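You operate a simulated robot arm through the tools that you are given. There is no shell and no other tool. Be economical: measure what you need, move in short steps, check, and stop when the job is done.

You run a simulated two-armed robot. Do the job below in one go: nothing can be reset, and whatever is moved stays where it is left.

TASK
Screw the cap back on the blue jug. Then put the white parts bin on the middle shelf of the stores rack. Then push the spares drawer shut. Then take the blue colour block and put it on the brass shim plate. Then take the green colour block and put it on the top of the test bench. Then take the blue scoop and leave it on the middle shelf of the stores rack. Do these in the order given.

Only the result counts: the job must be done as asked and must still hold three seconds after the hand-in. Knocking over, shifting, dropping, spilling or breaking anything else fails it. A push-on lid holds only when it is set on centred and level and pressed home; a screw cap is set on level and turned clockwise until tight.

THE ROBOT
Two 7-joint arms with two-finger parallel grippers on one trunk, on a base that drives. Base frame: it is fixed to the floor where the robot stands at the start and does not move with it; the origin is under the middle of the robot, x ahead of it, y to its left, z up. Units: cm, degrees, N and s.
The left shoulder is at the start at [7, 17.7, 119.5], the right one opposite. With the tool pointing down near the work surface each hand reaches from about 10 to 48 cm from the robot's upright axis, wherever it stands, measured 20 degrees to its own side. Places, roughly: blue colour block (4x2x5 cm) [570, -200, 90]; blue jug [75, 0, 100]; blue scoop (21x7x7 cm) [-100, -160, 90]; brass shim plate (9x5x3 cm) [570, -140, 90]; green colour block (4x2x5 cm) [-90, -160, 50]; middle shelf of the stores rack [40, -410, 70]; spares drawer [310, -360, 80]; top of the test bench [-120, -240, 90]; white parts bin (12x17x9 cm) [-10, -400, 120]. Payload 3.43 kg a hand.
The tool frame of a hand sits at the grasp point between the pads (the TCP): z along the fingers, y along the line on which they close. The tips reach 3 cm beyond it. The gripper opens to 9.4 cm. The fingers are 2.8 cm wide and 1 cm thick; the gripper's body (5 by 9.6 cm) begins 5.5 cm behind the TCP.
Orientation is told as [roll, pitch, yaw] about the base's x, y, z axes, in that order, counted from this pose: with the fingers straight down and closing along the base's y, the tool's x points along the base's -x, its y along +y and its z along -z.

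THE INTERFACE
- The arms move only by the tool servo_tool. It takes "left_increments", "right_increments" or both (then of equal length, played together; a hand with none holds still); each is a list of rows, each a list of 3 entries, a list of its own where there are three numbers: the gripper command, from -1 (fully open) to 1 (shut), values between in proportion, then the shift along the base's x, y, z in cm, then the turn, a rotation vector about the base's x, y, z in degrees. In form: [[gripper, [x, y, z], [ax, ay, az]], ...]. A call has 1 to 12 rows; each row shifts and turns the commanded pose from where the row before left it. Rows are played at 5 a second. More than 5 cm and 8.6 degrees between two rows, or a gripper value outside its range, and nothing of the call is played. Where a pose cannot be reached the arm comes as near as it can. A force on the tool above 40 N (or 10 N above the force at the start of the call, whichever is more), or a blocked arm, ends the call early, and 0.2 s more pass. The fingers move at their own pace (about 15.3 cm/s each) and stop on an object; they squeeze with about 36 N. The grip force told is the motor's: it shows also when the fingers shut on nothing. Time passes only in rows, and 0.2 s behind the last, so rows that do not move let the fingers close. It gives the time, the measured TCP pose, the force on the tool (base axes), the opening and the grip force at its end, in the units of the frame above (readings bear some noise), with the torque about the TCP (base axes, N m) and any sound that the robot's microphone picked up.
- Cameras (640 x 400 px; columns grow to the right, rows downward): "scene" is now at [13.11, 1.74, 150.32]; the picture's right is [0.21, -0.98, 0.00], its down [-0.65, -0.14, -0.75] and it looks along [0.73, 0.16, -0.67] (base axes); focal length 267 px, centre (320, 200). "left" rides on the left gripper at [7.6, -1.4, -10.2] in its tool frame; the picture's right is [0.18, 0.98, 0.00], its down [-0.75, 0.14, -0.64] and it looks along [-0.63, 0.12, 0.77] (tool axes); focal length 243 px, centre (320, 200). "right" rides on the right gripper at [7.6, 1.4, -10.3] in its tool frame; the picture's right is [-0.18, 0.98, 0.00], its down [-0.75, -0.14, -0.64] and it looks along [-0.63, -0.12, 0.77] (tool axes); focal length 243 px, centre (320, 200). There is no depth. A picture from a camera that has moved, and an enlarged one, comes with that camera's place and axes in the base frame and with its lens.
- capture(camera): a new picture of that camera. It takes no simulated time.
- move_column(by): slides the trunk up (or, below 0, down) by that many cm; the arms and the scene camera ride with it, the base frame stays. It gives what a move gives, with no picture.
- roll_base(legs): drives the robot by 1 to 6 legs, each [ahead, turn to the left] in cm and degrees, along the robot's own axes; the way and the turn of a leg run together, so that a leg with both is an arc; at most 150 cm and 180 degrees a leg. The arms and the cameras ride along, it lands a little off, and it stops where it bumps. It gives what a move gives.
- pan_tilt(pan, tilt): turns the head with the scene camera to pan (to the left, within 86 degrees either way) and tilt (down, from -29 to 69), counted from straight ahead of the robot. It gives what a move gives.
- close_up(camera, box): a new picture of the part [left, top, right, bottom] of that camera's present view, enlarged. It takes no simulated time.
- finish_job(): hands the job in; it is judged then, once.

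Go step by step. Nothing tells you exact positions but the pictures and the camera data: compare them with the known pose of the tool, close in by small moves and look again before you grip or let go. The budget is 165 turns and 118 pictures, counting those below and the enlarged ones. Unless the task says otherwise, let go and move clear before handing in.

The tools are called after ">>>" as name(argument=value, ...) on one line, values as JSON. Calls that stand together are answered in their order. servo_tool: Moves the arms, as the interface text tells. Its arguments: {"type":"object","properties":{"left_increments":{"type":"array"},"right_increments":{"type":"array"}},"required":[]} The other tools are called the same way: move_column (by) slides the trunk up or down; roll_base (legs) drives the base; pan_tilt (pan, tilt) turns the head that bears the scene camera; capture (camera) takes a picture; close_up (camera, box) takes an enlarged picture of a part of a camera's view; finish_job () hands the job in.

At the start:

```text
time: 0.0
left_tool_pos: [47.33, 22.55, 120.65]
left_tool_rot: [-0.1, 0.0, 0.0]
left_wrist_force: [-0.6, 0.1, 0.3]
left_moment: [0.01, 0.01, -0.02]
left_opening: 9.4
left_finger_force: 0.0
right_tool_pos: [34.47, -9.98, 123.66]
right_tool_rot: [0.0, -0.2, 0.2]
right_wrist_force: [0.6, -1.0, -0.4]
right_moment: [0.02, -0.02, 0.0]
right_opening: 9.43
right_finger_force: 0.1
trunk travel left (down, up): [-77.5, 6.5]
robot x, y, heading: [0.07, -0.08, 0.0]
head pan, tilt: [12.0, 41.8]
```

scene: 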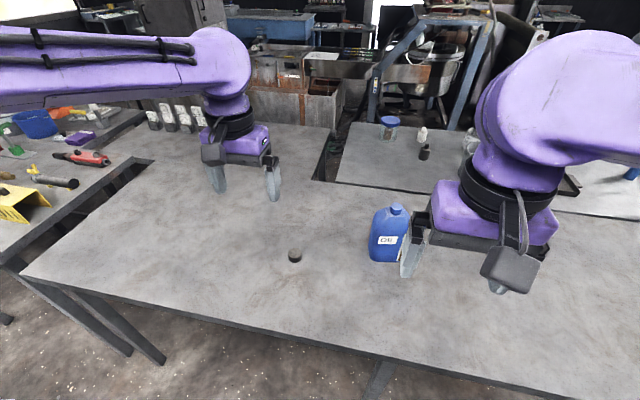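
right: 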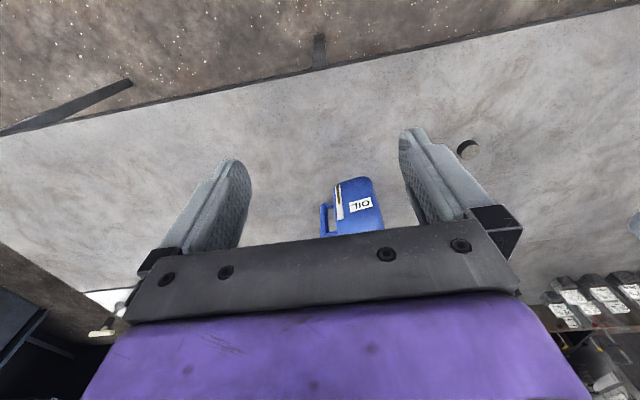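
left: 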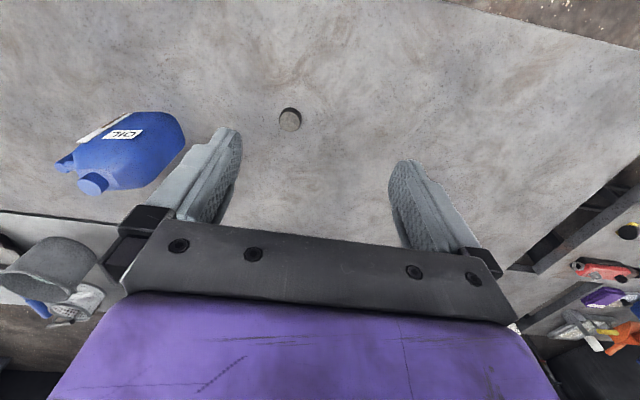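

The jug stands ahead of me without its cap, and a dark cap seems to lie on the table around [58, 19, 84]. I'll look closer at both before moving.

>>> close_up(camera="scene", box=[260, 180, 460, 305])

>>> close_up(camera="left", box=[40, 80, 360, 280])

```text
3.20 times, centred on (360, 242) of scene
camera zoom: at [13.11, 1.74, 150.32], right [0.21, -0.98, 0.0], down [-0.65, -0.14, -0.75], along [0.73, 0.16, -0.67], focal length 855 px, centre (192, 64)
```

zoom: 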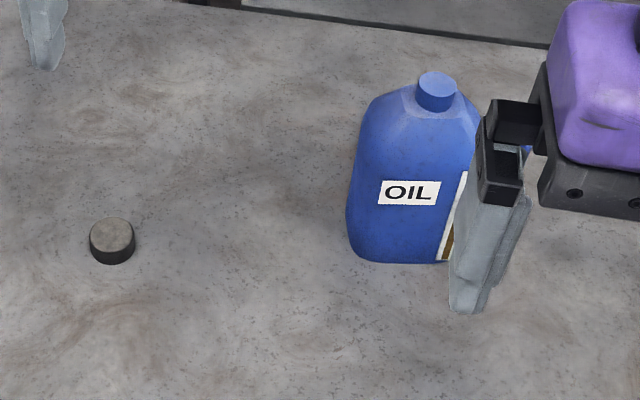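

```text
2.00 times, centred on (200, 180) of left
camera zoom: at [39.71, 21.28, 130.9], right [-0.18, 0.98, 0.0], down [0.75, 0.14, 0.64], along [0.63, 0.12, -0.77], focal length 485 px, centre (560, 240)
```

zoom: 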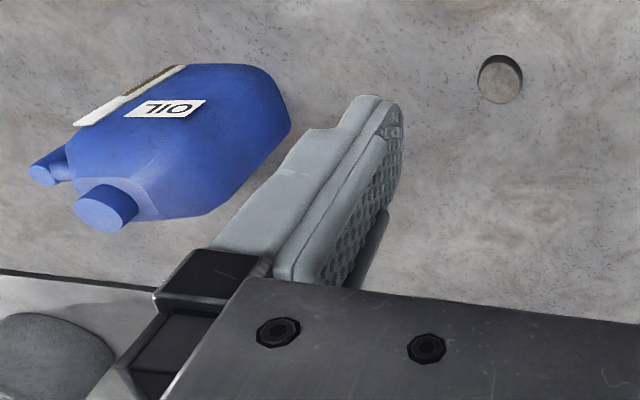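

The neck top is near [65.6, -6.6, 103.7] and the cap near [57, 19, 88]. Both are too far for now, so I'll drive ahead and look again.

>>> roll_base(legs=[[18, 0]])

>>> pan_tilt(pan=5, tilt=60)

>>> capture(camera="scene")

>>> capture(camera="left")

```text
time: 1.5
left_tool_pos: [62.78, 21.43, 120.65]
left_tool_rot: [0.6, 0.3, -0.5]
left_wrist_force: [0.9, -0.4, 0.3]
left_moment: [0.04, 0.08, 0.01]
left_opening: 9.39
left_finger_force: 0.0
right_tool_pos: [49.74, -10.96, 123.39]
right_tool_rot: [0.7, 0.1, -0.3]
right_wrist_force: [1.4, -0.5, 0.1]
right_moment: [0.04, 0.1, 0.01]
right_opening: 9.39
right_finger_force: 0.0
trunk travel left (down, up): [-77.5, 6.5]
robot x, y, heading: [14.69, 1.56, 1.5]
head pan, tilt: [12.0, 41.8]
stopped in leg 1: the robot was blocked; the commanded pose is now the measured one
```

```text
time: 2.3
left_tool_pos: [62.15, 23.02, 120.76]
left_tool_rot: [-0.1, 0.0, -0.1]
left_wrist_force: [0.5, -0.2, 0.5]
left_moment: [-0.03, -0.05, 0.0]
left_opening: 9.4
left_finger_force: 0.0
right_tool_pos: [49.23, -9.44, 123.72]
right_tool_rot: [0.0, -0.2, 0.0]
right_wrist_force: [0.0, -0.5, 0.4]
right_moment: [0.0, 0.01, 0.0]
right_opening: 9.39
right_finger_force: 0.0
trunk travel left (down, up): [-77.5, 6.5]
robot x, y, heading: [14.98, 1.65, 1.7]
head pan, tilt: [5.0, 60.0]
```

```text
112 pictures are left
camera scene: at [26.33, 2.6, 147.92], right [0.11, -0.99, 0.0], down [-0.86, -0.1, -0.5], along [0.5, 0.06, -0.87], focal length 267 px, centre (320, 200)
```

scene: 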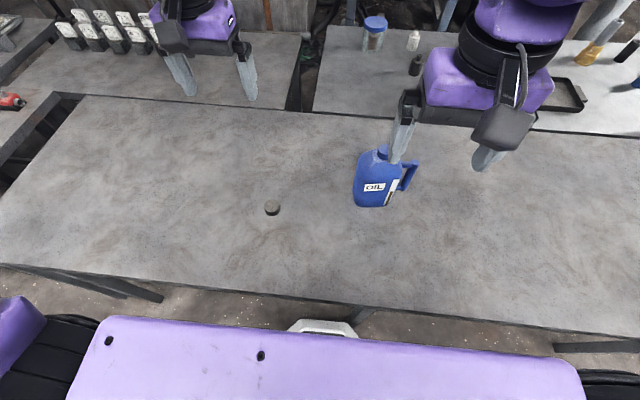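

```text
111 pictures are left
camera left: at [54.57, 21.86, 130.86], right [-0.18, 0.98, 0.0], down [0.75, 0.14, 0.64], along [0.63, 0.12, -0.77], focal length 243 px, centre (320, 200)
```

left: 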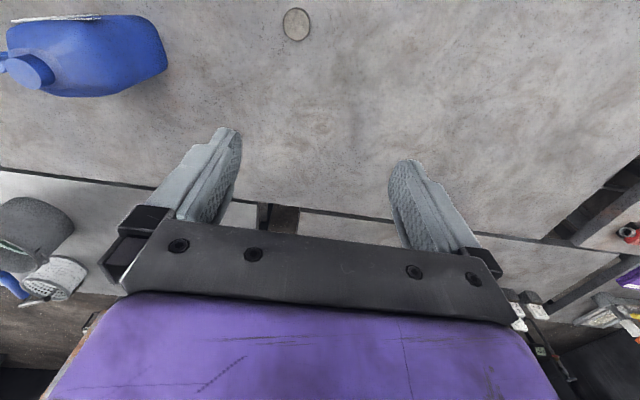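

The base stopped against something at x≈15, but the cap is within the left hand's reach at about [57.7, 19, 88]. I'll lower the left hand over it and look.

>>> servo_tool(left_increments=[[-1, [-0.75, -0.67, -4.2], [0, 0, 0]], [-1, [-0.75, -0.67, -4.2], [0, 0, 0]], [-1, [-0.75, -0.67, -4.2], [0, 0, 0]], [-1, [-0.75, -0.67, -4.2], [0, 0, 0]], [-1, [-0.75, -0.67, -4.2], [0, 0, 0]], [-1, [-0.75, -0.67, -4.2], [0, 0, 0]], [-1, [0, 0, 0], [0, 0, 0]]])

>>> capture(camera="left")

>>> close_up(camera="scene", box=[180, 130, 400, 270])

```text
time: 3.9
left_tool_pos: [57.83, 18.89, 95.49]
left_tool_rot: [0.1, 0.0, -0.2]
left_wrist_force: [-0.3, -0.1, 0.1]
left_moment: [-0.01, -0.02, 0.02]
left_opening: 9.41
left_finger_force: 0.1
right_tool_pos: [49.22, -9.66, 123.7]
right_tool_rot: [0.2, -0.2, 0.0]
right_wrist_force: [-0.4, -0.1, 0.9]
right_moment: [0.02, 0.0, 0.03]
right_opening: 9.4
right_finger_force: 0.0
trunk travel left (down, up): [-77.5, 6.5]
robot x, y, heading: [14.75, 1.22, 1.6]
head pan, tilt: [5.0, 60.0]
```

```text
110 pictures are left
camera left: at [50.24, 17.65, 105.68], right [-0.18, 0.98, 0.0], down [0.75, 0.14, 0.64], along [0.63, 0.12, -0.77], focal length 243 px, centre (320, 200)
```

left: 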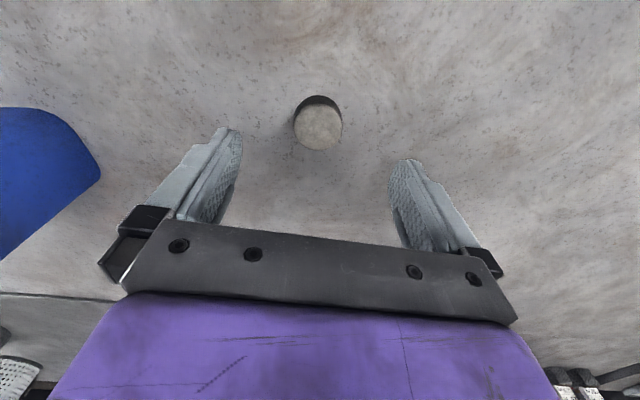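

```text
2.86 times, centred on (290, 200) of scene
camera zoom: at [26.35, 2.36, 147.91], right [0.11, -0.99, 0.0], down [-0.86, -0.1, -0.5], along [0.5, 0.06, -0.87], focal length 763 px, centre (406, 200)
```

zoom: 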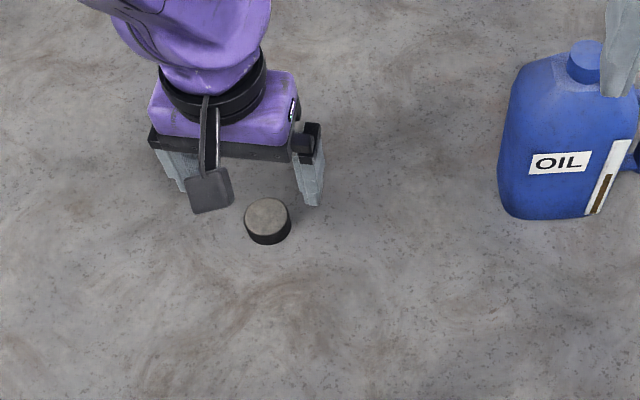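

The cap sits between the fingers at about [58.3, 19.05], top near z 87. I'll go down carefully and feel for the table.

>>> servo_tool(left_increments=[[-1, [0.5, 0.15, -2.5], [0, 0, 0]], [-1, [0, 0, -2.5], [0, 0, 0]], [-1, [0, 0, -1], [0, 0, 0]], [-1, [0, 0, -0.5], [0, 0, 0]], [-1, [0, 0, -0.5], [0, 0, 0]], [-1, [0, 0, 0], [0, 0, 0]]])

>>> capture(camera="left")

>>> close_up(camera="scene", box=[180, 130, 400, 270])

```text
time: 5.3
left_tool_pos: [58.15, 18.95, 88.44]
left_tool_rot: [0.0, 0.0, -0.2]
left_wrist_force: [0.5, -0.3, -0.4]
left_moment: [0.05, -0.02, 0.0]
left_opening: 9.42
left_finger_force: 0.1
right_tool_pos: [49.27, -9.62, 123.67]
right_tool_rot: [0.1, -0.1, 0.0]
right_wrist_force: [0.9, -1.1, 0.2]
right_moment: [0.0, 0.0, 0.01]
right_opening: 9.41
right_finger_force: 0.1
trunk travel left (down, up): [-77.5, 6.5]
robot x, y, heading: [15.08, 2.11, 1.4]
head pan, tilt: [5.0, 60.0]
```

```text
108 pictures are left
camera left: at [50.65, 17.77, 98.69], right [-0.18, 0.98, 0.0], down [0.75, 0.14, 0.64], along [0.63, 0.12, -0.77], focal length 243 px, centre (320, 200)
```

left: 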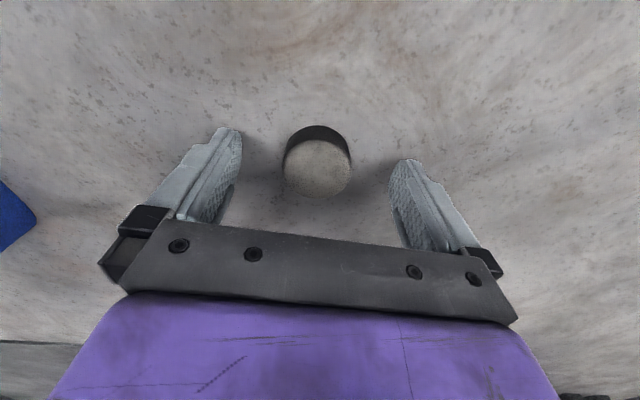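

```text
2.86 times, centred on (290, 200) of scene
camera zoom: at [26.38, 2.38, 147.91], right [0.11, -0.99, 0.0], down [-0.86, -0.1, -0.5], along [0.5, 0.06, -0.87], focal length 763 px, centre (406, 200)
```

zoom: 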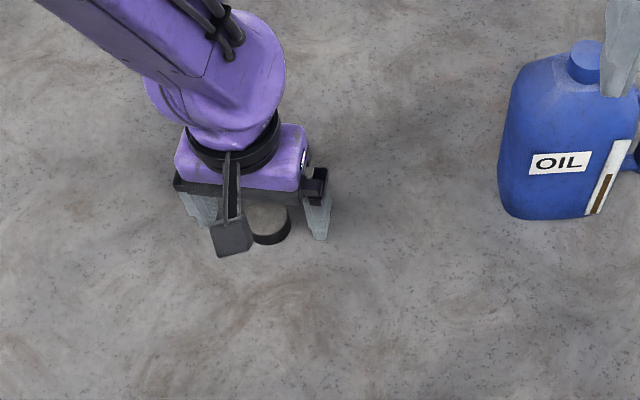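

The cap is centred between the fingers. I'll lower 0.5 cm, close and lift.

>>> servo_tool(left_increments=[[-1, [0.05, 0.1, -0.4], [0, 0, 0]], [1, [0, 0, 0], [0, 0, 0]], [1, [0, 0, 0], [0, 0, 0]], [1, [0, 0, 0], [0, 0, 0]], [1, [0, 0, 3], [0, 0, 0]], [1, [0, 0, 4], [0, 0, 0]], [1, [0, 0, 4], [0, 0, 0]], [1, [0, 0, 4], [0, 0, 0]], [1, [0, 0, 4], [0, 0, 0]], [1, [0, 0, 0], [0, 0, 0]]])

>>> capture(camera="left")

```text
time: 7.5
left_tool_pos: [58.1, 19.06, 106.95]
left_tool_rot: [0.0, 0.2, -0.2]
left_wrist_force: [-0.1, 0.2, -0.2]
left_moment: [0.02, 0.02, -0.03]
left_opening: 4.31
left_finger_force: 35.9
right_tool_pos: [49.28, -9.54, 123.7]
right_tool_rot: [0.0, -0.1, 0.0]
right_wrist_force: [0.4, -0.7, 0.0]
right_moment: [-0.03, -0.02, 0.02]
right_opening: 9.41
right_finger_force: 0.1
trunk travel left (down, up): [-77.5, 6.5]
robot x, y, heading: [14.86, 2.01, 1.5]
head pan, tilt: [5.0, 60.0]
```

```text
106 pictures are left
camera left: at [50.55, 17.89, 117.26], right [-0.18, 0.98, 0.0], down [0.75, 0.14, 0.64], along [0.63, 0.12, -0.77], focal length 243 px, centre (320, 200)
```

left: 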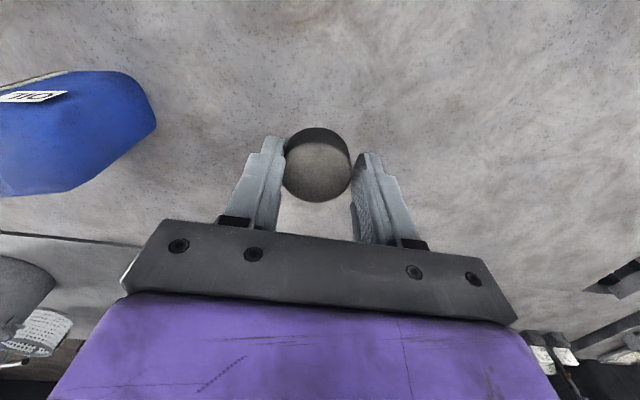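

The cap is gripped (about 4.3 cm wide). I'll move the right hand clear and carry the cap over the neck, at height.

>>> servo_tool(left_increments=[[1, [0, 0, 4], [0, 0, 0]], [1, [0, 0, 2.5], [0, 0, 0]], [1, [0, 0, 0], [0, 0, 0]], [1, [0, 0, 0], [0, 0, 0]], [1, [0.9, -4, 0], [0, 0, 0]], [1, [1, -4, 0], [0, 0, 0]], [1, [1, -4, 0], [0, 0, 0]], [1, [1, -4, 0], [0, 0, 0]], [1, [1, -4, 0], [0, 0, 0]], [1, [1, -3, 0], [0, 0, 0]], [1, [1.2, -2.2, 0], [0, 0, 0]], [1, [0, 0, 0], [0, 0, 0]]], right_increments=[[-1, [-2, -4, 0], [0, 0, 0]], [-1, [-2, -4, 0], [0, 0, 0]], [-1, [-2, -4, 0], [0, 0, 0]], [-1, [-2, -4, 0], [0, 0, 0]], [-1, [-2, -4, 0], [0, 0, 0]], [-1, [0, 0, 0], [0, 0, 0]], [-1, [0, 0, 0], [0, 0, 0]], [-1, [0, 0, 0], [0, 0, 0]], [-1, [0, 0, 0], [0, 0, 0]], [-1, [0, 0, 0], [0, 0, 0]], [-1, [0, 0, 0], [0, 0, 0]], [-1, [0, 0, 0], [0, 0, 0]]])

>>> capture(camera="left")

>>> close_up(camera="scene", box=[280, 80, 500, 220])

```text
time: 10.3
left_tool_pos: [67.38, -3.6, 116.63]
left_tool_rot: [-5.0, -0.4, 3.3]
left_wrist_force: [0.1, 0.3, 0.5]
left_moment: [0.01, 0.0, -0.01]
left_opening: 4.32
left_finger_force: 36.1
right_tool_pos: [40.44, -26.83, 123.63]
right_tool_rot: [0.1, -0.3, 0.0]
right_wrist_force: [-0.1, -0.1, -0.5]
right_moment: [-0.03, -0.01, 0.0]
right_opening: 9.41
right_finger_force: 0.1
right hand out of reach, approached as far as the arm can: row 5
trunk travel left (down, up): [-77.5, 6.5]
robot x, y, heading: [14.8, 1.57, 1.7]
head pan, tilt: [5.0, 60.0]
stopped in row 12 (left hand): the arm was blocked; the commanded pose is now the measured one
```

```text
105 pictures are left
camera left: at [59.81, -4.47, 126.85], right [-0.24, 0.97, -0.09], down [0.74, 0.24, 0.63], along [0.63, 0.09, -0.77], focal length 243 px, centre (320, 200)
```

left: 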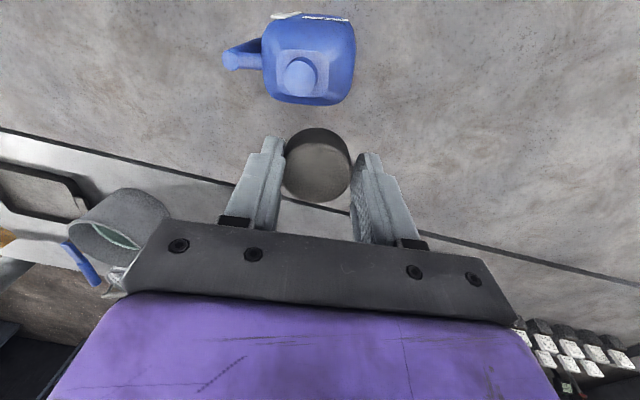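

```text
2.86 times, centred on (390, 150) of scene
camera zoom: at [26.31, 2.41, 147.92], right [0.11, -0.99, 0.0], down [-0.86, -0.1, -0.5], along [0.5, 0.06, -0.87], focal length 763 px, centre (120, 343)
```

zoom: 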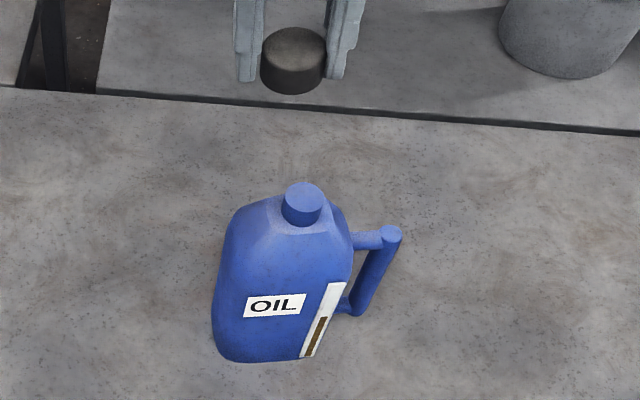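

The neck centre triangulates to [65.2, -6.6, 104.5]. The left arm is awkward across the body, so I'll turn the robot to the right.

>>> roll_base(legs=[[-1, 0], [0, -24]])

>>> capture(camera="scene")

```text
time: 12.2
left_tool_pos: [60.22, -24.09, 116.54]
left_tool_rot: [-5.0, -0.4, -19.9]
left_wrist_force: [-0.1, 1.1, -0.8]
left_moment: [0.03, -0.05, 0.0]
left_opening: 4.3
left_finger_force: 36.2
right_tool_pos: [26.31, -34.72, 123.72]
right_tool_rot: [0.1, -0.1, -23.3]
right_wrist_force: [0.0, 0.9, 0.2]
right_moment: [0.01, -0.03, 0.0]
right_opening: 9.41
right_finger_force: 0.0
trunk travel left (down, up): [-77.5, 6.5]
robot x, y, heading: [13.75, 1.71, -21.3]
head pan, tilt: [5.0, 60.0]
```

```text
103 pictures are left
camera scene: at [24.9, -2.29, 147.9], right [-0.29, -0.96, 0.0], down [-0.83, 0.25, -0.5], along [0.48, -0.14, -0.87], focal length 267 px, centre (320, 200)
```

scene: 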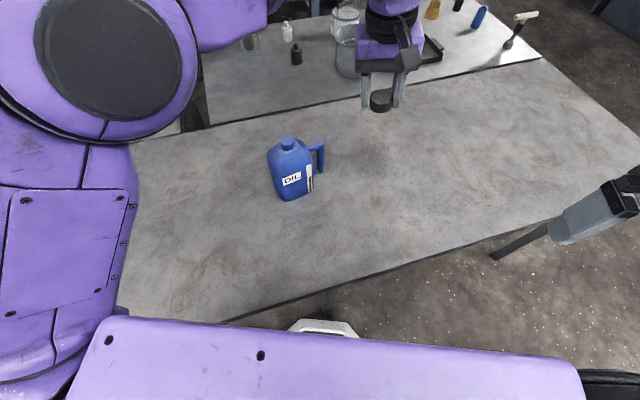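

The turn went fine. Now I'll carry the cap over the neck, level it, and pre-turn the wrist counter-clockwise to have room for screwing.

>>> servo_tool(left_increments=[[1, [0.5, 1.8, 0], [4.7, -1.7, 0]], [1, [0.5, 1.8, 0], [0, 0, 8]], [1, [0.5, 1.8, 0], [0, 0, 8]], [1, [0.5, 1.8, 0], [0, 0, 8]], [1, [0.5, 1.8, 0], [0, 0, 8]], [1, [0.5, 1.8, 0], [0, 0, 8]], [1, [0.5, 1.8, 0], [0, 0, 8]], [1, [0.5, 1.8, 0], [0, 0, 8]], [1, [0.5, 1.8, 0], [0, 0, 8]], [1, [0.5, 1.3, 0], [0, 0, 8]], [1, [0, 0, 0], [0, 0, 0]]])

>>> close_up(camera="scene", box=[180, 70, 400, 210])

>>> capture(camera="left")

```text
time: 14.6
left_tool_pos: [65.2, -6.49, 116.72]
left_tool_rot: [0.1, -0.4, 52.2]
left_wrist_force: [0.4, 0.2, -0.9]
left_moment: [0.02, 0.01, -0.04]
left_opening: 4.31
left_finger_force: 35.8
right_tool_pos: [26.26, -34.9, 123.67]
right_tool_rot: [0.2, -0.2, -23.4]
right_wrist_force: [0.2, 0.0, -0.1]
right_moment: [0.01, -0.01, -0.03]
right_opening: 9.41
right_finger_force: 0.1
trunk travel left (down, up): [-77.5, 6.5]
robot x, y, heading: [13.71, 1.64, -21.6]
head pan, tilt: [5.0, 60.0]
```

```text
2.86 times, centred on (290, 140) of scene
camera zoom: at [24.82, -2.36, 147.91], right [-0.29, -0.96, 0.0], down [-0.83, 0.25, -0.5], along [0.48, -0.14, -0.87], focal length 763 px, centre (406, 371)
```

zoom: 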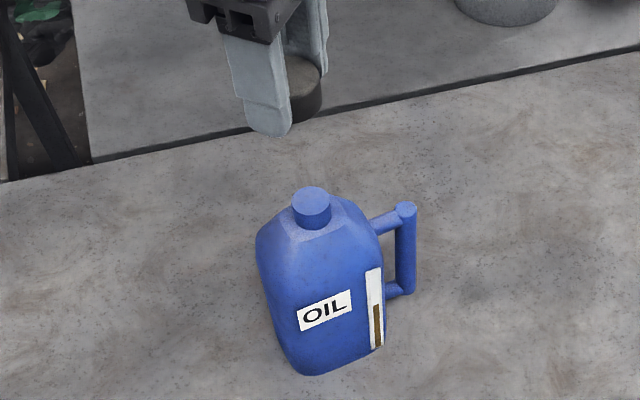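

```text
101 pictures are left
camera left: at [61.63, -13.43, 126.8], right [-0.89, 0.46, 0.0], down [0.35, 0.68, 0.65], along [0.3, 0.58, -0.76], focal length 243 px, centre (320, 200)
```

left: 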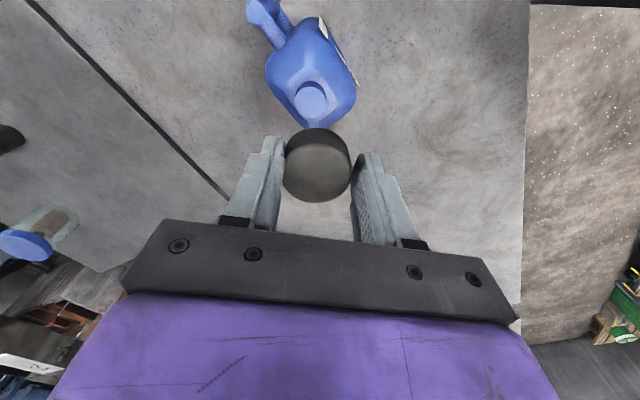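

The neck looks to be at about [65.7, -7.0, 103.7]. I'll shift slightly and lower to just above it, then look again.

>>> servo_tool(left_increments=[[1, [0.35, -0.4, -2], [0, 0.3, 0]], [1, [0, 0, -3], [0, 0, 0]], [1, [0, 0, -1.5], [0, 0, 0]], [1, [0, 0, 0], [0, 0, 0]]])

>>> close_up(camera="scene", box=[240, 90, 350, 160])

>>> close_up(camera="left", box=[210, 50, 430, 190])

```text
time: 15.6
left_tool_pos: [65.52, -6.84, 109.93]
left_tool_rot: [0.3, -0.2, 52.1]
left_wrist_force: [-0.1, -0.5, -0.4]
left_moment: [0.01, 0.0, -0.01]
left_opening: 4.32
left_finger_force: 35.7
right_tool_pos: [26.3, -34.68, 123.69]
right_tool_rot: [0.1, -0.3, -23.3]
right_wrist_force: [0.4, -0.4, -0.8]
right_moment: [-0.02, 0.0, 0.02]
right_opening: 9.39
right_finger_force: 0.2
trunk travel left (down, up): [-77.5, 6.5]
robot x, y, heading: [13.61, 1.57, -21.5]
head pan, tilt: [5.0, 60.0]
```

```text
5.71 times, centred on (295, 125) of scene
camera zoom: at [24.82, -2.34, 147.91], right [-0.29, -0.96, 0.0], down [-0.83, 0.25, -0.5], along [0.48, -0.14, -0.87], focal length 1527 px, centre (463, 629)
```

zoom: 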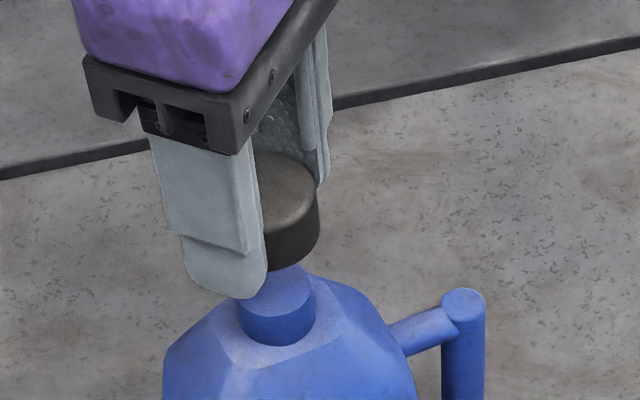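

```text
2.86 times, centred on (320, 120) of left
camera zoom: at [61.98, -13.72, 120.12], right [-0.89, 0.46, 0.0], down [0.35, 0.68, 0.65], along [0.29, 0.58, -0.76], focal length 693 px, centre (320, 429)
```

zoom: 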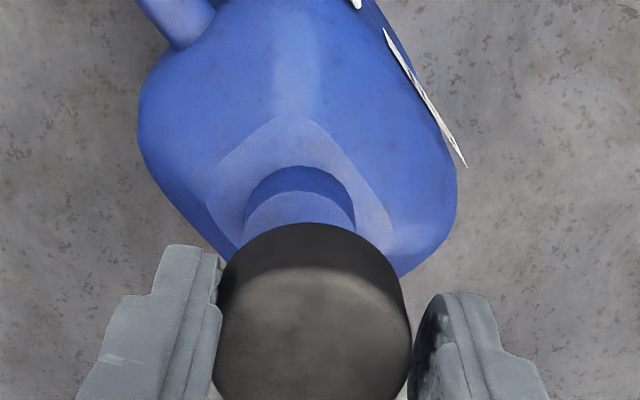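

The cap is about 0.4 cm off the neck; I'll correct by [0.29, -0.29] and lower gently toward contact.

>>> servo_tool(left_increments=[[1, [0.29, -0.29, 0], [0, 0, 0]], [1, [0, 0, -1], [0, 0, 0]], [1, [0, 0, -0.8], [0, 0, 0]], [1, [0, 0, 0], [0, 0, 0]]])

>>> close_up(camera="scene", box=[240, 90, 350, 160])

>>> close_up(camera="left", box=[210, 50, 430, 190])

```text
time: 16.6
left_tool_pos: [65.84, -7.26, 108.42]
left_tool_rot: [0.3, -0.3, 52.1]
left_wrist_force: [0.8, -0.3, -0.2]
left_moment: [0.0, 0.0, 0.01]
left_opening: 4.31
left_finger_force: 35.8
right_tool_pos: [26.24, -34.7, 123.7]
right_tool_rot: [0.1, -0.2, -23.3]
right_wrist_force: [-0.3, 0.5, -0.3]
right_moment: [-0.01, 0.0, 0.01]
right_opening: 9.38
right_finger_force: 0.1
trunk travel left (down, up): [-77.5, 6.5]
robot x, y, heading: [14.07, 1.23, -21.7]
head pan, tilt: [5.0, 60.0]
```

```text
5.71 times, centred on (295, 125) of scene
camera zoom: at [24.82, -2.33, 147.91], right [-0.29, -0.96, 0.0], down [-0.83, 0.25, -0.5], along [0.48, -0.14, -0.87], focal length 1527 px, centre (463, 629)
```

zoom: 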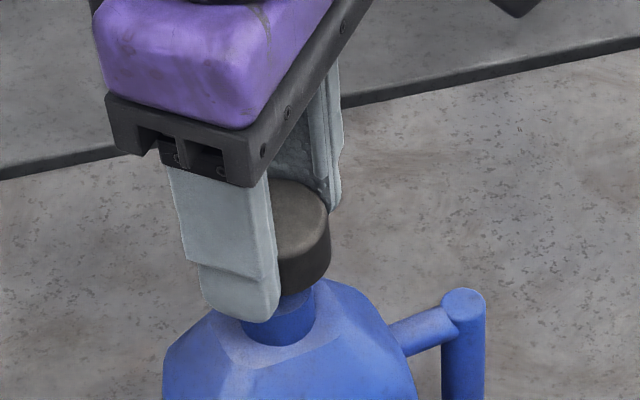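

```text
2.86 times, centred on (320, 120) of left
camera zoom: at [62.22, -14.08, 118.49], right [-0.89, 0.46, 0.0], down [0.35, 0.68, 0.65], along [0.29, 0.58, -0.76], focal length 693 px, centre (320, 429)
```

zoom: 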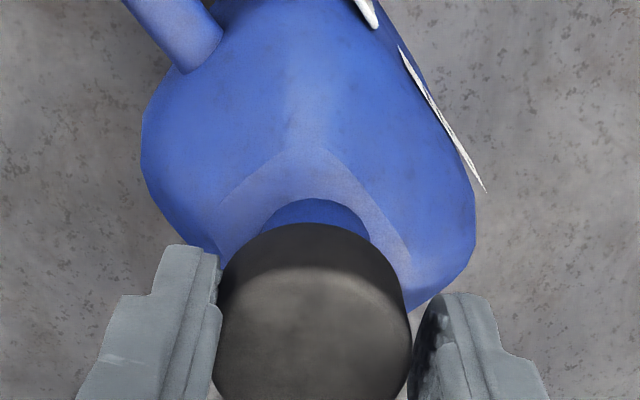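

Alignment looks good from both cameras. Lowering to contact in small steps.

>>> servo_tool(left_increments=[[1, [0, 0, -0.4], [0, 0, 0]], [1, [0, 0, -0.4], [0, 0, 0]], [1, [0, 0, -0.3], [0, 0, 0]], [1, [0, 0, -0.3], [0, 0, 0]], [1, [0, 0, 0], [0, 0, 0]]])

>>> close_up(camera="scene", box=[240, 90, 350, 160])

```text
time: 17.8
left_tool_pos: [65.82, -7.23, 106.99]
left_tool_rot: [0.3, -0.3, 52.0]
left_wrist_force: [0.3, -0.2, 0.3]
left_moment: [-0.02, 0.01, 0.03]
left_opening: 4.31
left_finger_force: 36.2
right_tool_pos: [26.37, -34.8, 123.66]
right_tool_rot: [0.1, -0.2, -23.3]
right_wrist_force: [-0.5, 0.2, 0.4]
right_moment: [0.03, -0.04, -0.02]
right_opening: 9.4
right_finger_force: 0.1
trunk travel left (down, up): [-77.5, 6.5]
robot x, y, heading: [14.09, 1.19, -21.9]
head pan, tilt: [5.0, 60.0]
```

```text
5.71 times, centred on (295, 125) of scene
camera zoom: at [24.82, -2.33, 147.91], right [-0.29, -0.96, 0.0], down [-0.83, 0.25, -0.5], along [0.48, -0.14, -0.87], focal length 1527 px, centre (463, 629)
```

zoom: 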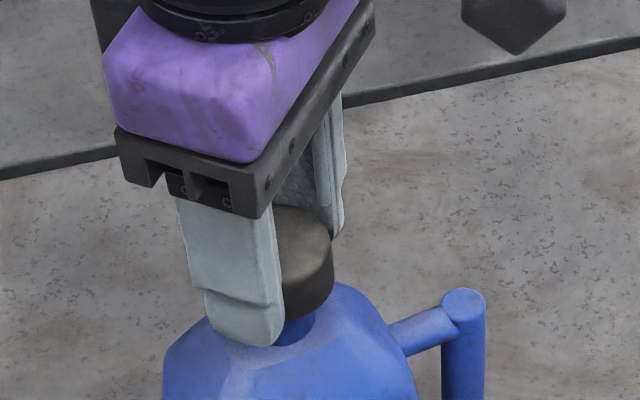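

No contact yet; the cap is coming over the neck. I'll continue down.

>>> servo_tool(left_increments=[[1, [0, 0, -0.3], [0, 0, 0]], [1, [0, 0, -0.3], [0, 0, 0]], [1, [0, 0, -0.2], [0, 0, 0]], [1, [0, 0, -0.2], [0, 0, 0]], [1, [0, 0, 0], [0, 0, 0]]])

>>> close_up(camera="scene", box=[240, 90, 350, 160])

```text
time: 19.0
left_tool_pos: [65.64, -7.26, 105.98]
left_tool_rot: [0.4, -0.3, 52.1]
left_wrist_force: [0.7, 1.5, -0.9]
left_moment: [0.01, -0.01, 0.0]
left_opening: 4.33
left_finger_force: 35.8
right_tool_pos: [26.24, -34.74, 123.83]
right_tool_rot: [0.1, -0.1, -23.3]
right_wrist_force: [0.2, 0.4, 0.5]
right_moment: [0.02, 0.0, -0.01]
right_opening: 9.41
right_finger_force: 0.0
trunk travel left (down, up): [-77.5, 6.5]
robot x, y, heading: [13.91, 1.38, -21.9]
head pan, tilt: [5.0, 60.0]
```

```text
5.71 times, centred on (295, 125) of scene
camera zoom: at [24.79, -2.28, 147.9], right [-0.29, -0.96, 0.0], down [-0.83, 0.25, -0.5], along [0.48, -0.14, -0.87], focal length 1527 px, centre (463, 629)
```

zoom: 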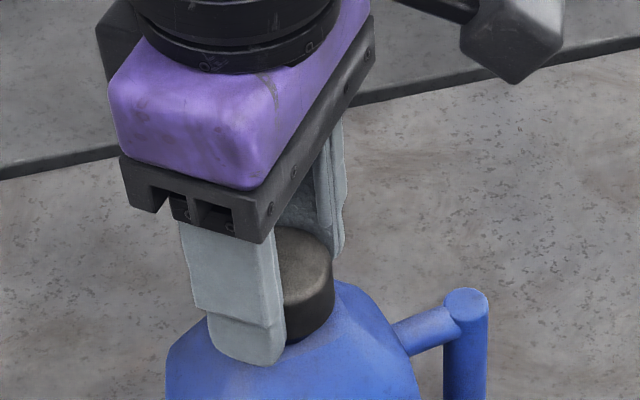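

The cap is nearly seated. A little lower, watching for vertical force.

>>> servo_tool(left_increments=[[1, [0, 0, -0.2], [0, 0, 0]], [1, [0, 0, -0.2], [0, 0, 0]], [1, [0, 0, -0.2], [0, 0, 0]], [1, [0, 0, 0], [0, 0, 0]]])

>>> close_up(camera="left", box=[210, 50, 430, 190])

```text
time: 20.0
left_tool_pos: [65.66, -7.21, 105.4]
left_tool_rot: [0.3, -0.3, 52.1]
left_wrist_force: [-0.8, 0.5, 0.7]
left_moment: [0.3, 0.33, 0.02]
left_opening: 4.3
left_finger_force: 36.2
right_tool_pos: [26.28, -34.71, 123.82]
right_tool_rot: [0.0, -0.3, -23.3]
right_wrist_force: [0.2, -0.6, -0.5]
right_moment: [-0.01, 0.0, 0.01]
right_opening: 9.41
right_finger_force: 0.0
trunk travel left (down, up): [-77.5, 6.5]
robot x, y, heading: [13.96, 1.32, -21.7]
head pan, tilt: [5.0, 60.0]
```

```text
2.86 times, centred on (320, 120) of left
camera zoom: at [62.26, -14.1, 115.53], right [-0.89, 0.46, 0.0], down [0.35, 0.68, 0.65], along [0.29, 0.58, -0.76], focal length 693 px, centre (320, 429)
```

zoom: 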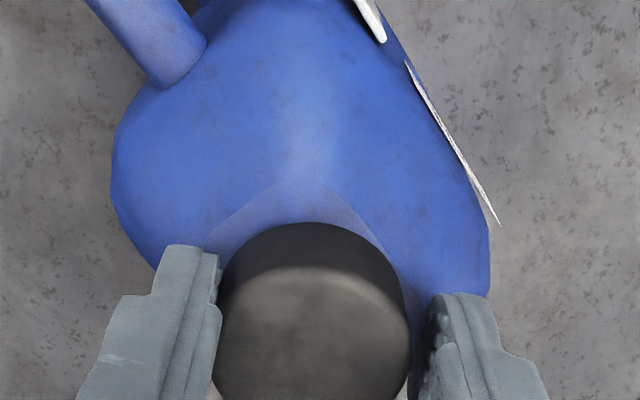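

Contact moments appear, so the cap is seated on the thread. Now I'll turn clockwise with light downward pressure.

>>> servo_tool(left_increments=[[1, [0, 0, -0.1], [0, 0, -8]], [1, [0, 0, -0.05], [0, 0, -8]], [1, [0, 0, -0.05], [0, 0, -8]], [1, [0, 0, 0], [0, 0, -8]], [1, [0, 0, 0], [0, 0, 0]]])

>>> close_up(camera="scene", box=[240, 90, 350, 160])

```text
time: 21.2
left_tool_pos: [65.74, -7.19, 105.3]
left_tool_rot: [0.2, -0.5, 20.0]
left_wrist_force: [5.3, -1.9, 15.3]
left_moment: [0.13, -0.16, -0.03]
left_opening: 4.31
left_finger_force: 36.1
right_tool_pos: [26.33, -34.77, 123.65]
right_tool_rot: [0.1, -0.2, -23.3]
right_wrist_force: [0.6, 0.5, 0.3]
right_moment: [0.01, 0.01, 0.0]
right_opening: 9.42
right_finger_force: 0.0
trunk travel left (down, up): [-77.5, 6.5]
robot x, y, heading: [13.63, 1.56, -21.7]
head pan, tilt: [5.0, 60.0]
```

```text
5.71 times, centred on (295, 125) of scene
camera zoom: at [24.7, -2.34, 147.93], right [-0.29, -0.96, 0.0], down [-0.83, 0.25, -0.5], along [0.48, -0.14, -0.87], focal length 1527 px, centre (463, 629)
```

zoom: 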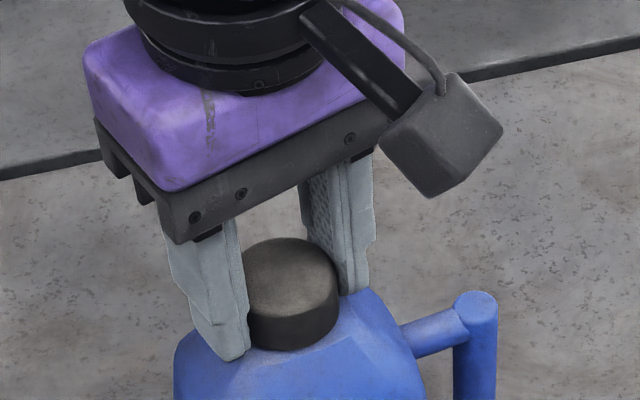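

It's firmly in contact and turning with the jug steady. Keep turning clockwise.

>>> servo_tool(left_increments=[[1, [0, 0, 0], [0, 0, -8]], [1, [0, 0, 0], [0, 0, -8]], [1, [0, 0, 0], [0, 0, -8]], [1, [0, 0, 0], [0, 0, -8]], [1, [0, 0, 0], [0, 0, -8]], [1, [0, 0, 0], [0, 0, -8]], [1, [0, 0, 0], [0, 0, -8]], [1, [0, 0, 0], [0, 0, -8]], [1, [0, 0, 0], [0, 0, 0]]])

>>> close_up(camera="scene", box=[240, 90, 350, 160])

```text
time: 23.2
left_tool_pos: [65.71, -7.35, 105.23]
left_tool_rot: [0.3, -0.2, -44.0]
left_wrist_force: [0.6, -4.1, 10.9]
left_moment: [-0.22, -0.07, 0.02]
left_opening: 4.32
left_finger_force: 35.8
right_tool_pos: [26.21, -34.87, 123.64]
right_tool_rot: [0.2, -0.1, -23.2]
right_wrist_force: [0.1, -0.8, -0.3]
right_moment: [0.03, -0.01, -0.02]
right_opening: 9.42
right_finger_force: 0.1
trunk travel left (down, up): [-77.5, 6.5]
robot x, y, heading: [13.64, 1.6, -21.4]
head pan, tilt: [5.0, 60.0]
```

```text
5.71 times, centred on (295, 125) of scene
camera zoom: at [24.7, -2.45, 147.91], right [-0.29, -0.96, 0.0], down [-0.83, 0.25, -0.5], along [0.48, -0.14, -0.87], focal length 1527 px, centre (463, 629)
```

zoom: 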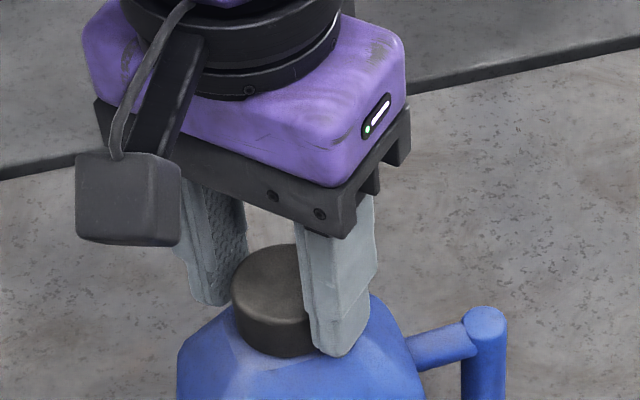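

The cap turns freely and the jug stays put. Continue turning.

>>> servo_tool(left_increments=[[1, [0, 0, 0], [0, 0, -8]], [1, [0, 0, 0], [0, 0, -8]], [1, [0, 0, 0], [0, 0, -8]], [1, [0, 0, 0], [0, 0, -8]], [1, [0, 0, 0], [0, 0, -8]], [1, [0, 0, 0], [0, 0, -8]], [1, [0, 0, 0], [0, 0, -8]], [1, [0, 0, 0], [0, 0, -8]], [1, [0, 0, 0], [0, 0, 0]]])

>>> close_up(camera="scene", box=[240, 90, 350, 160])

```text
time: 25.2
left_tool_pos: [65.86, -7.21, 105.16]
left_tool_rot: [0.2, -0.2, -108.0]
left_wrist_force: [1.1, 0.7, 1.8]
left_moment: [0.07, -0.28, -0.02]
left_opening: 4.29
left_finger_force: 35.8
right_tool_pos: [26.28, -34.72, 123.67]
right_tool_rot: [0.1, -0.2, -23.3]
right_wrist_force: [0.6, -0.5, 0.4]
right_moment: [0.03, -0.01, -0.01]
right_opening: 9.42
right_finger_force: 0.0
trunk travel left (down, up): [-77.5, 6.5]
robot x, y, heading: [13.85, 1.88, -21.6]
head pan, tilt: [5.0, 60.0]
```

```text
5.71 times, centred on (295, 125) of scene
camera zoom: at [24.78, -2.31, 147.91], right [-0.29, -0.96, 0.0], down [-0.83, 0.25, -0.5], along [0.48, -0.14, -0.87], focal length 1527 px, centre (463, 629)
```

zoom: 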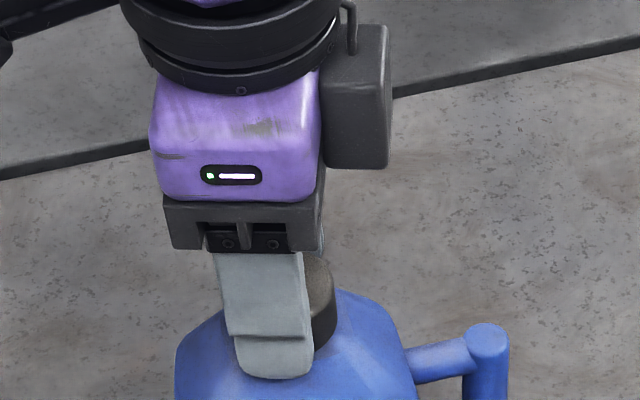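

The handle seems to have shifted a bit, so the jug may be turning with the cap. I'll check the whole view.

>>> close_up(camera="scene", box=[180, 70, 400, 210])

```text
2.86 times, centred on (290, 140) of scene
camera zoom: at [24.78, -2.31, 147.91], right [-0.29, -0.96, 0.0], down [-0.83, 0.25, -0.5], along [0.48, -0.14, -0.87], focal length 763 px, centre (406, 371)
```

zoom: 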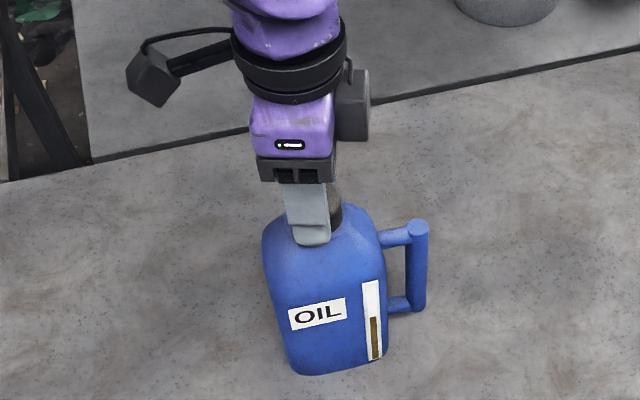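

The jug has turned only about 10° while the hand turned 160°, so the cap is threading. I'll regrip: open a little, lift, turn back, and grip again.

>>> servo_tool(left_increments=[[-0.2, [0, 0, 0], [0, 0, 0]], [-0.2, [0, 0, 0], [0, 0, 0]], [-0.2, [0, 0, 1.5], [0, 0, 0]], [-0.2, [0, 0, 2.5], [0, 0, 0]], [-0.2, [0, 0, 0], [0, 0, 8]], [-0.2, [0, 0, 0], [0, 0, 8]], [-0.2, [0, 0, 0], [0, 0, 8]], [-0.2, [0, 0, 0], [0, 0, 8]], [-0.2, [0, 0, 0], [0, 0, 8]], [-0.2, [0, 0, 0], [0, 0, 8]], [-0.2, [0, 0, 0], [0, 0, 8]], [-0.2, [0, 0, 0], [0, 0, 8]]])

>>> servo_tool(left_increments=[[-0.2, [0, 0, 0], [0, 0, 8]], [-0.2, [0, 0, 0], [0, 0, 8]], [-0.2, [0, 0, 0], [0, 0, 8]], [-0.2, [0, 0, 0], [0, 0, 8]], [-0.2, [0, 0, 0], [0, 0, 8]], [-0.2, [0, 0, 0], [0, 0, 8]], [-0.2, [0, 0, 0], [0, 0, 8]], [-0.2, [0, 0, 0], [0, 0, 8]], [-0.2, [0, 0, 0], [0, 0, 8]], [-0.2, [0, 0, 0], [0, 0, 8]], [-0.2, [0, 0, 0], [0, 0, 8]], [-0.2, [0, 0, 0], [0, 0, 0]]])

>>> close_up(camera="scene", box=[240, 90, 350, 160])

>>> close_up(camera="left", box=[210, 50, 430, 190])

```text
time: 27.8
left_tool_pos: [65.82, -7.26, 109.2]
left_tool_rot: [0.2, -0.2, -43.8]
left_wrist_force: [-0.3, 0.4, 0.7]
left_moment: [-0.02, 0.0, 0.04]
left_opening: 5.65
left_finger_force: 0.1
right_tool_pos: [26.21, -34.77, 123.7]
right_tool_rot: [0.1, -0.2, -23.3]
right_wrist_force: [-0.3, 0.0, 0.8]
right_moment: [-0.02, 0.03, 0.0]
right_opening: 9.4
right_finger_force: 0.0
trunk travel left (down, up): [-77.5, 6.5]
robot x, y, heading: [13.61, 1.5, -21.5]
head pan, tilt: [5.0, 60.0]
```

```text
time: 30.4
left_tool_pos: [65.77, -7.33, 109.21]
left_tool_rot: [0.3, -0.4, 44.2]
left_wrist_force: [-0.3, -0.1, -0.6]
left_moment: [0.05, 0.01, 0.01]
left_opening: 5.65
left_finger_force: 0.0
right_tool_pos: [26.31, -34.78, 123.68]
right_tool_rot: [0.0, -0.2, -23.3]
right_wrist_force: [-0.4, 0.0, 0.4]
right_moment: [-0.01, 0.0, 0.0]
right_opening: 9.42
right_finger_force: 0.0
trunk travel left (down, up): [-77.5, 6.5]
robot x, y, heading: [14.26, 1.47, -21.9]
head pan, tilt: [5.0, 60.0]
```

```text
5.71 times, centred on (295, 125) of scene
camera zoom: at [24.82, -2.33, 147.91], right [-0.29, -0.96, 0.0], down [-0.83, 0.25, -0.5], along [0.48, -0.14, -0.87], focal length 1527 px, centre (463, 629)
```

zoom: 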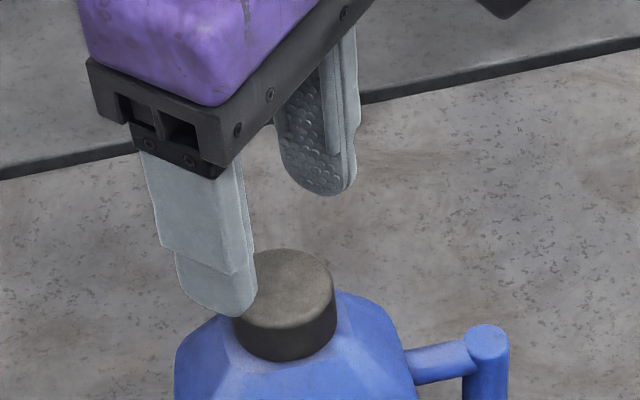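

```text
2.86 times, centred on (320, 120) of left
camera zoom: at [61.36, -13.52, 119.3], right [-0.82, 0.58, 0.0], down [0.44, 0.62, 0.65], along [0.37, 0.53, -0.76], focal length 693 px, centre (320, 429)
```

zoom: 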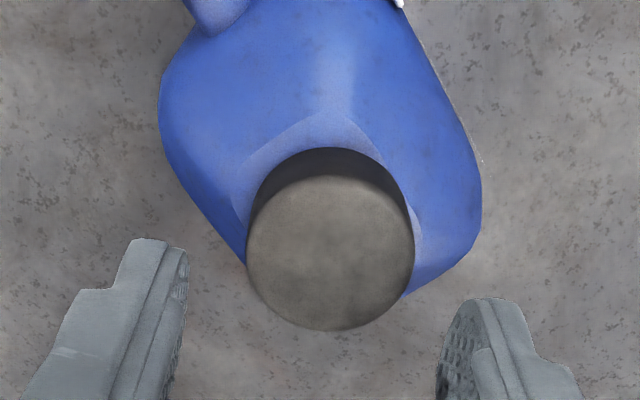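

The cap sits level on the neck. I'll regrip and turn clockwise further, watching torque and the jug.

>>> servo_tool(left_increments=[[-0.2, [-0.1, 0.1, -2], [0, 0, 0]], [-0.2, [0, 0, -2.1], [0, 0, 0]], [1, [0, 0, 0], [0, 0, 0]], [1, [0, 0, 0], [0, 0, 0]], [1, [0, 0, 0], [0, 0, -8]], [1, [0, 0, 0], [0, 0, -8]], [1, [0, 0, 0], [0, 0, -8]], [1, [0, 0, 0], [0, 0, -8]], [1, [0, 0, 0], [0, 0, -8]], [1, [0, 0, 0], [0, 0, -8]], [1, [0, 0, 0], [0, 0, -8]], [1, [0, 0, 0], [0, 0, -8]]])

>>> close_up(camera="scene", box=[180, 70, 400, 210])

```text
time: 33.0
left_tool_pos: [65.48, -7.49, 105.1]
left_tool_rot: [0.3, -0.4, -20.2]
left_wrist_force: [6.2, -6.5, 22.7]
left_moment: [-0.33, -0.26, 0.02]
left_opening: 4.34
left_finger_force: 35.8
right_tool_pos: [26.28, -34.84, 123.76]
right_tool_rot: [0.1, -0.3, -23.3]
right_wrist_force: [-0.4, 0.0, -0.5]
right_moment: [-0.02, -0.04, 0.03]
right_opening: 9.4
right_finger_force: 0.0
trunk travel left (down, up): [-77.5, 6.5]
robot x, y, heading: [13.89, 1.43, -21.7]
head pan, tilt: [5.0, 60.0]
```

```text
2.86 times, centred on (290, 140) of scene
camera zoom: at [24.65, -2.44, 147.93], right [-0.29, -0.96, 0.0], down [-0.83, 0.25, -0.5], along [0.48, -0.14, -0.87], focal length 763 px, centre (406, 371)
```

zoom: 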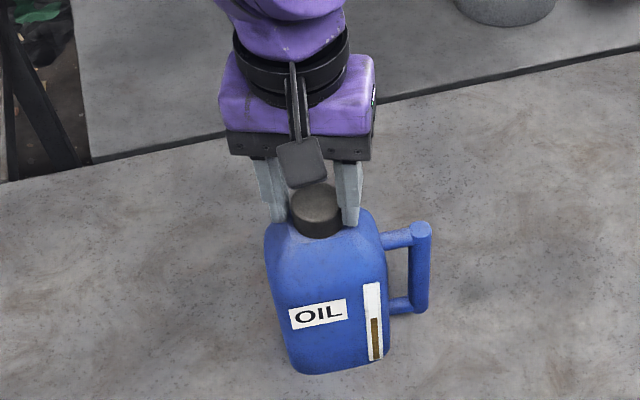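

The jug stays put and the cap is still turning. Continue.

>>> servo_tool(left_increments=[[1, [0, 0, 0.05], [0, 0, -8]], [1, [0, 0, 0], [0, 0, -8]], [1, [0, 0, 0], [0, 0, -8]], [1, [0, 0, 0], [0, 0, -8]], [1, [0, 0, 0], [0, 0, -8]], [1, [0, 0, 0], [0, 0, -8]], [1, [0, 0, 0], [0, 0, -8]], [1, [0, 0, 0], [0, 0, -8]], [1, [0, 0, 0], [0, 0, -8]], [1, [0, 0, 0], [0, 0, -8]], [1, [0, 0, 0], [0, 0, -8]]])

>>> close_up(camera="scene", box=[180, 70, 400, 210])

```text
time: 35.4
left_tool_pos: [65.62, -7.09, 105.17]
left_tool_rot: [0.3, -0.2, -108.0]
left_wrist_force: [-1.8, -0.4, 0.7]
left_moment: [0.07, 0.25, 0.11]
left_opening: 4.36
left_finger_force: 36.1
right_tool_pos: [26.26, -34.75, 123.68]
right_tool_rot: [0.1, -0.2, -23.3]
right_wrist_force: [0.3, -0.2, 0.1]
right_moment: [-0.01, -0.05, 0.0]
right_opening: 9.39
right_finger_force: 0.1
trunk travel left (down, up): [-77.5, 6.5]
robot x, y, heading: [14.14, 1.48, -21.7]
head pan, tilt: [5.0, 60.0]
```

```text
2.86 times, centred on (290, 140) of scene
camera zoom: at [24.81, -2.35, 147.91], right [-0.29, -0.96, 0.0], down [-0.83, 0.25, -0.5], along [0.48, -0.14, -0.87], focal length 763 px, centre (406, 371)
```

zoom: 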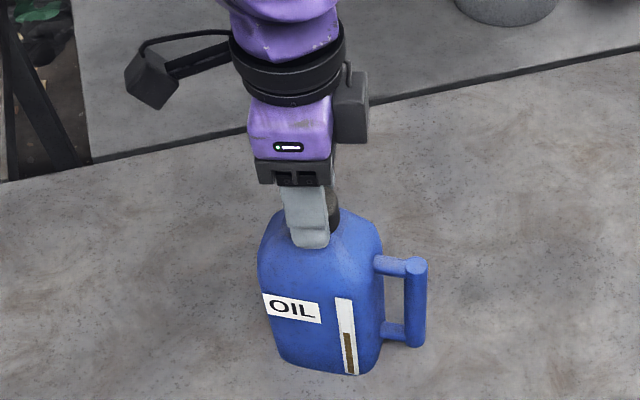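

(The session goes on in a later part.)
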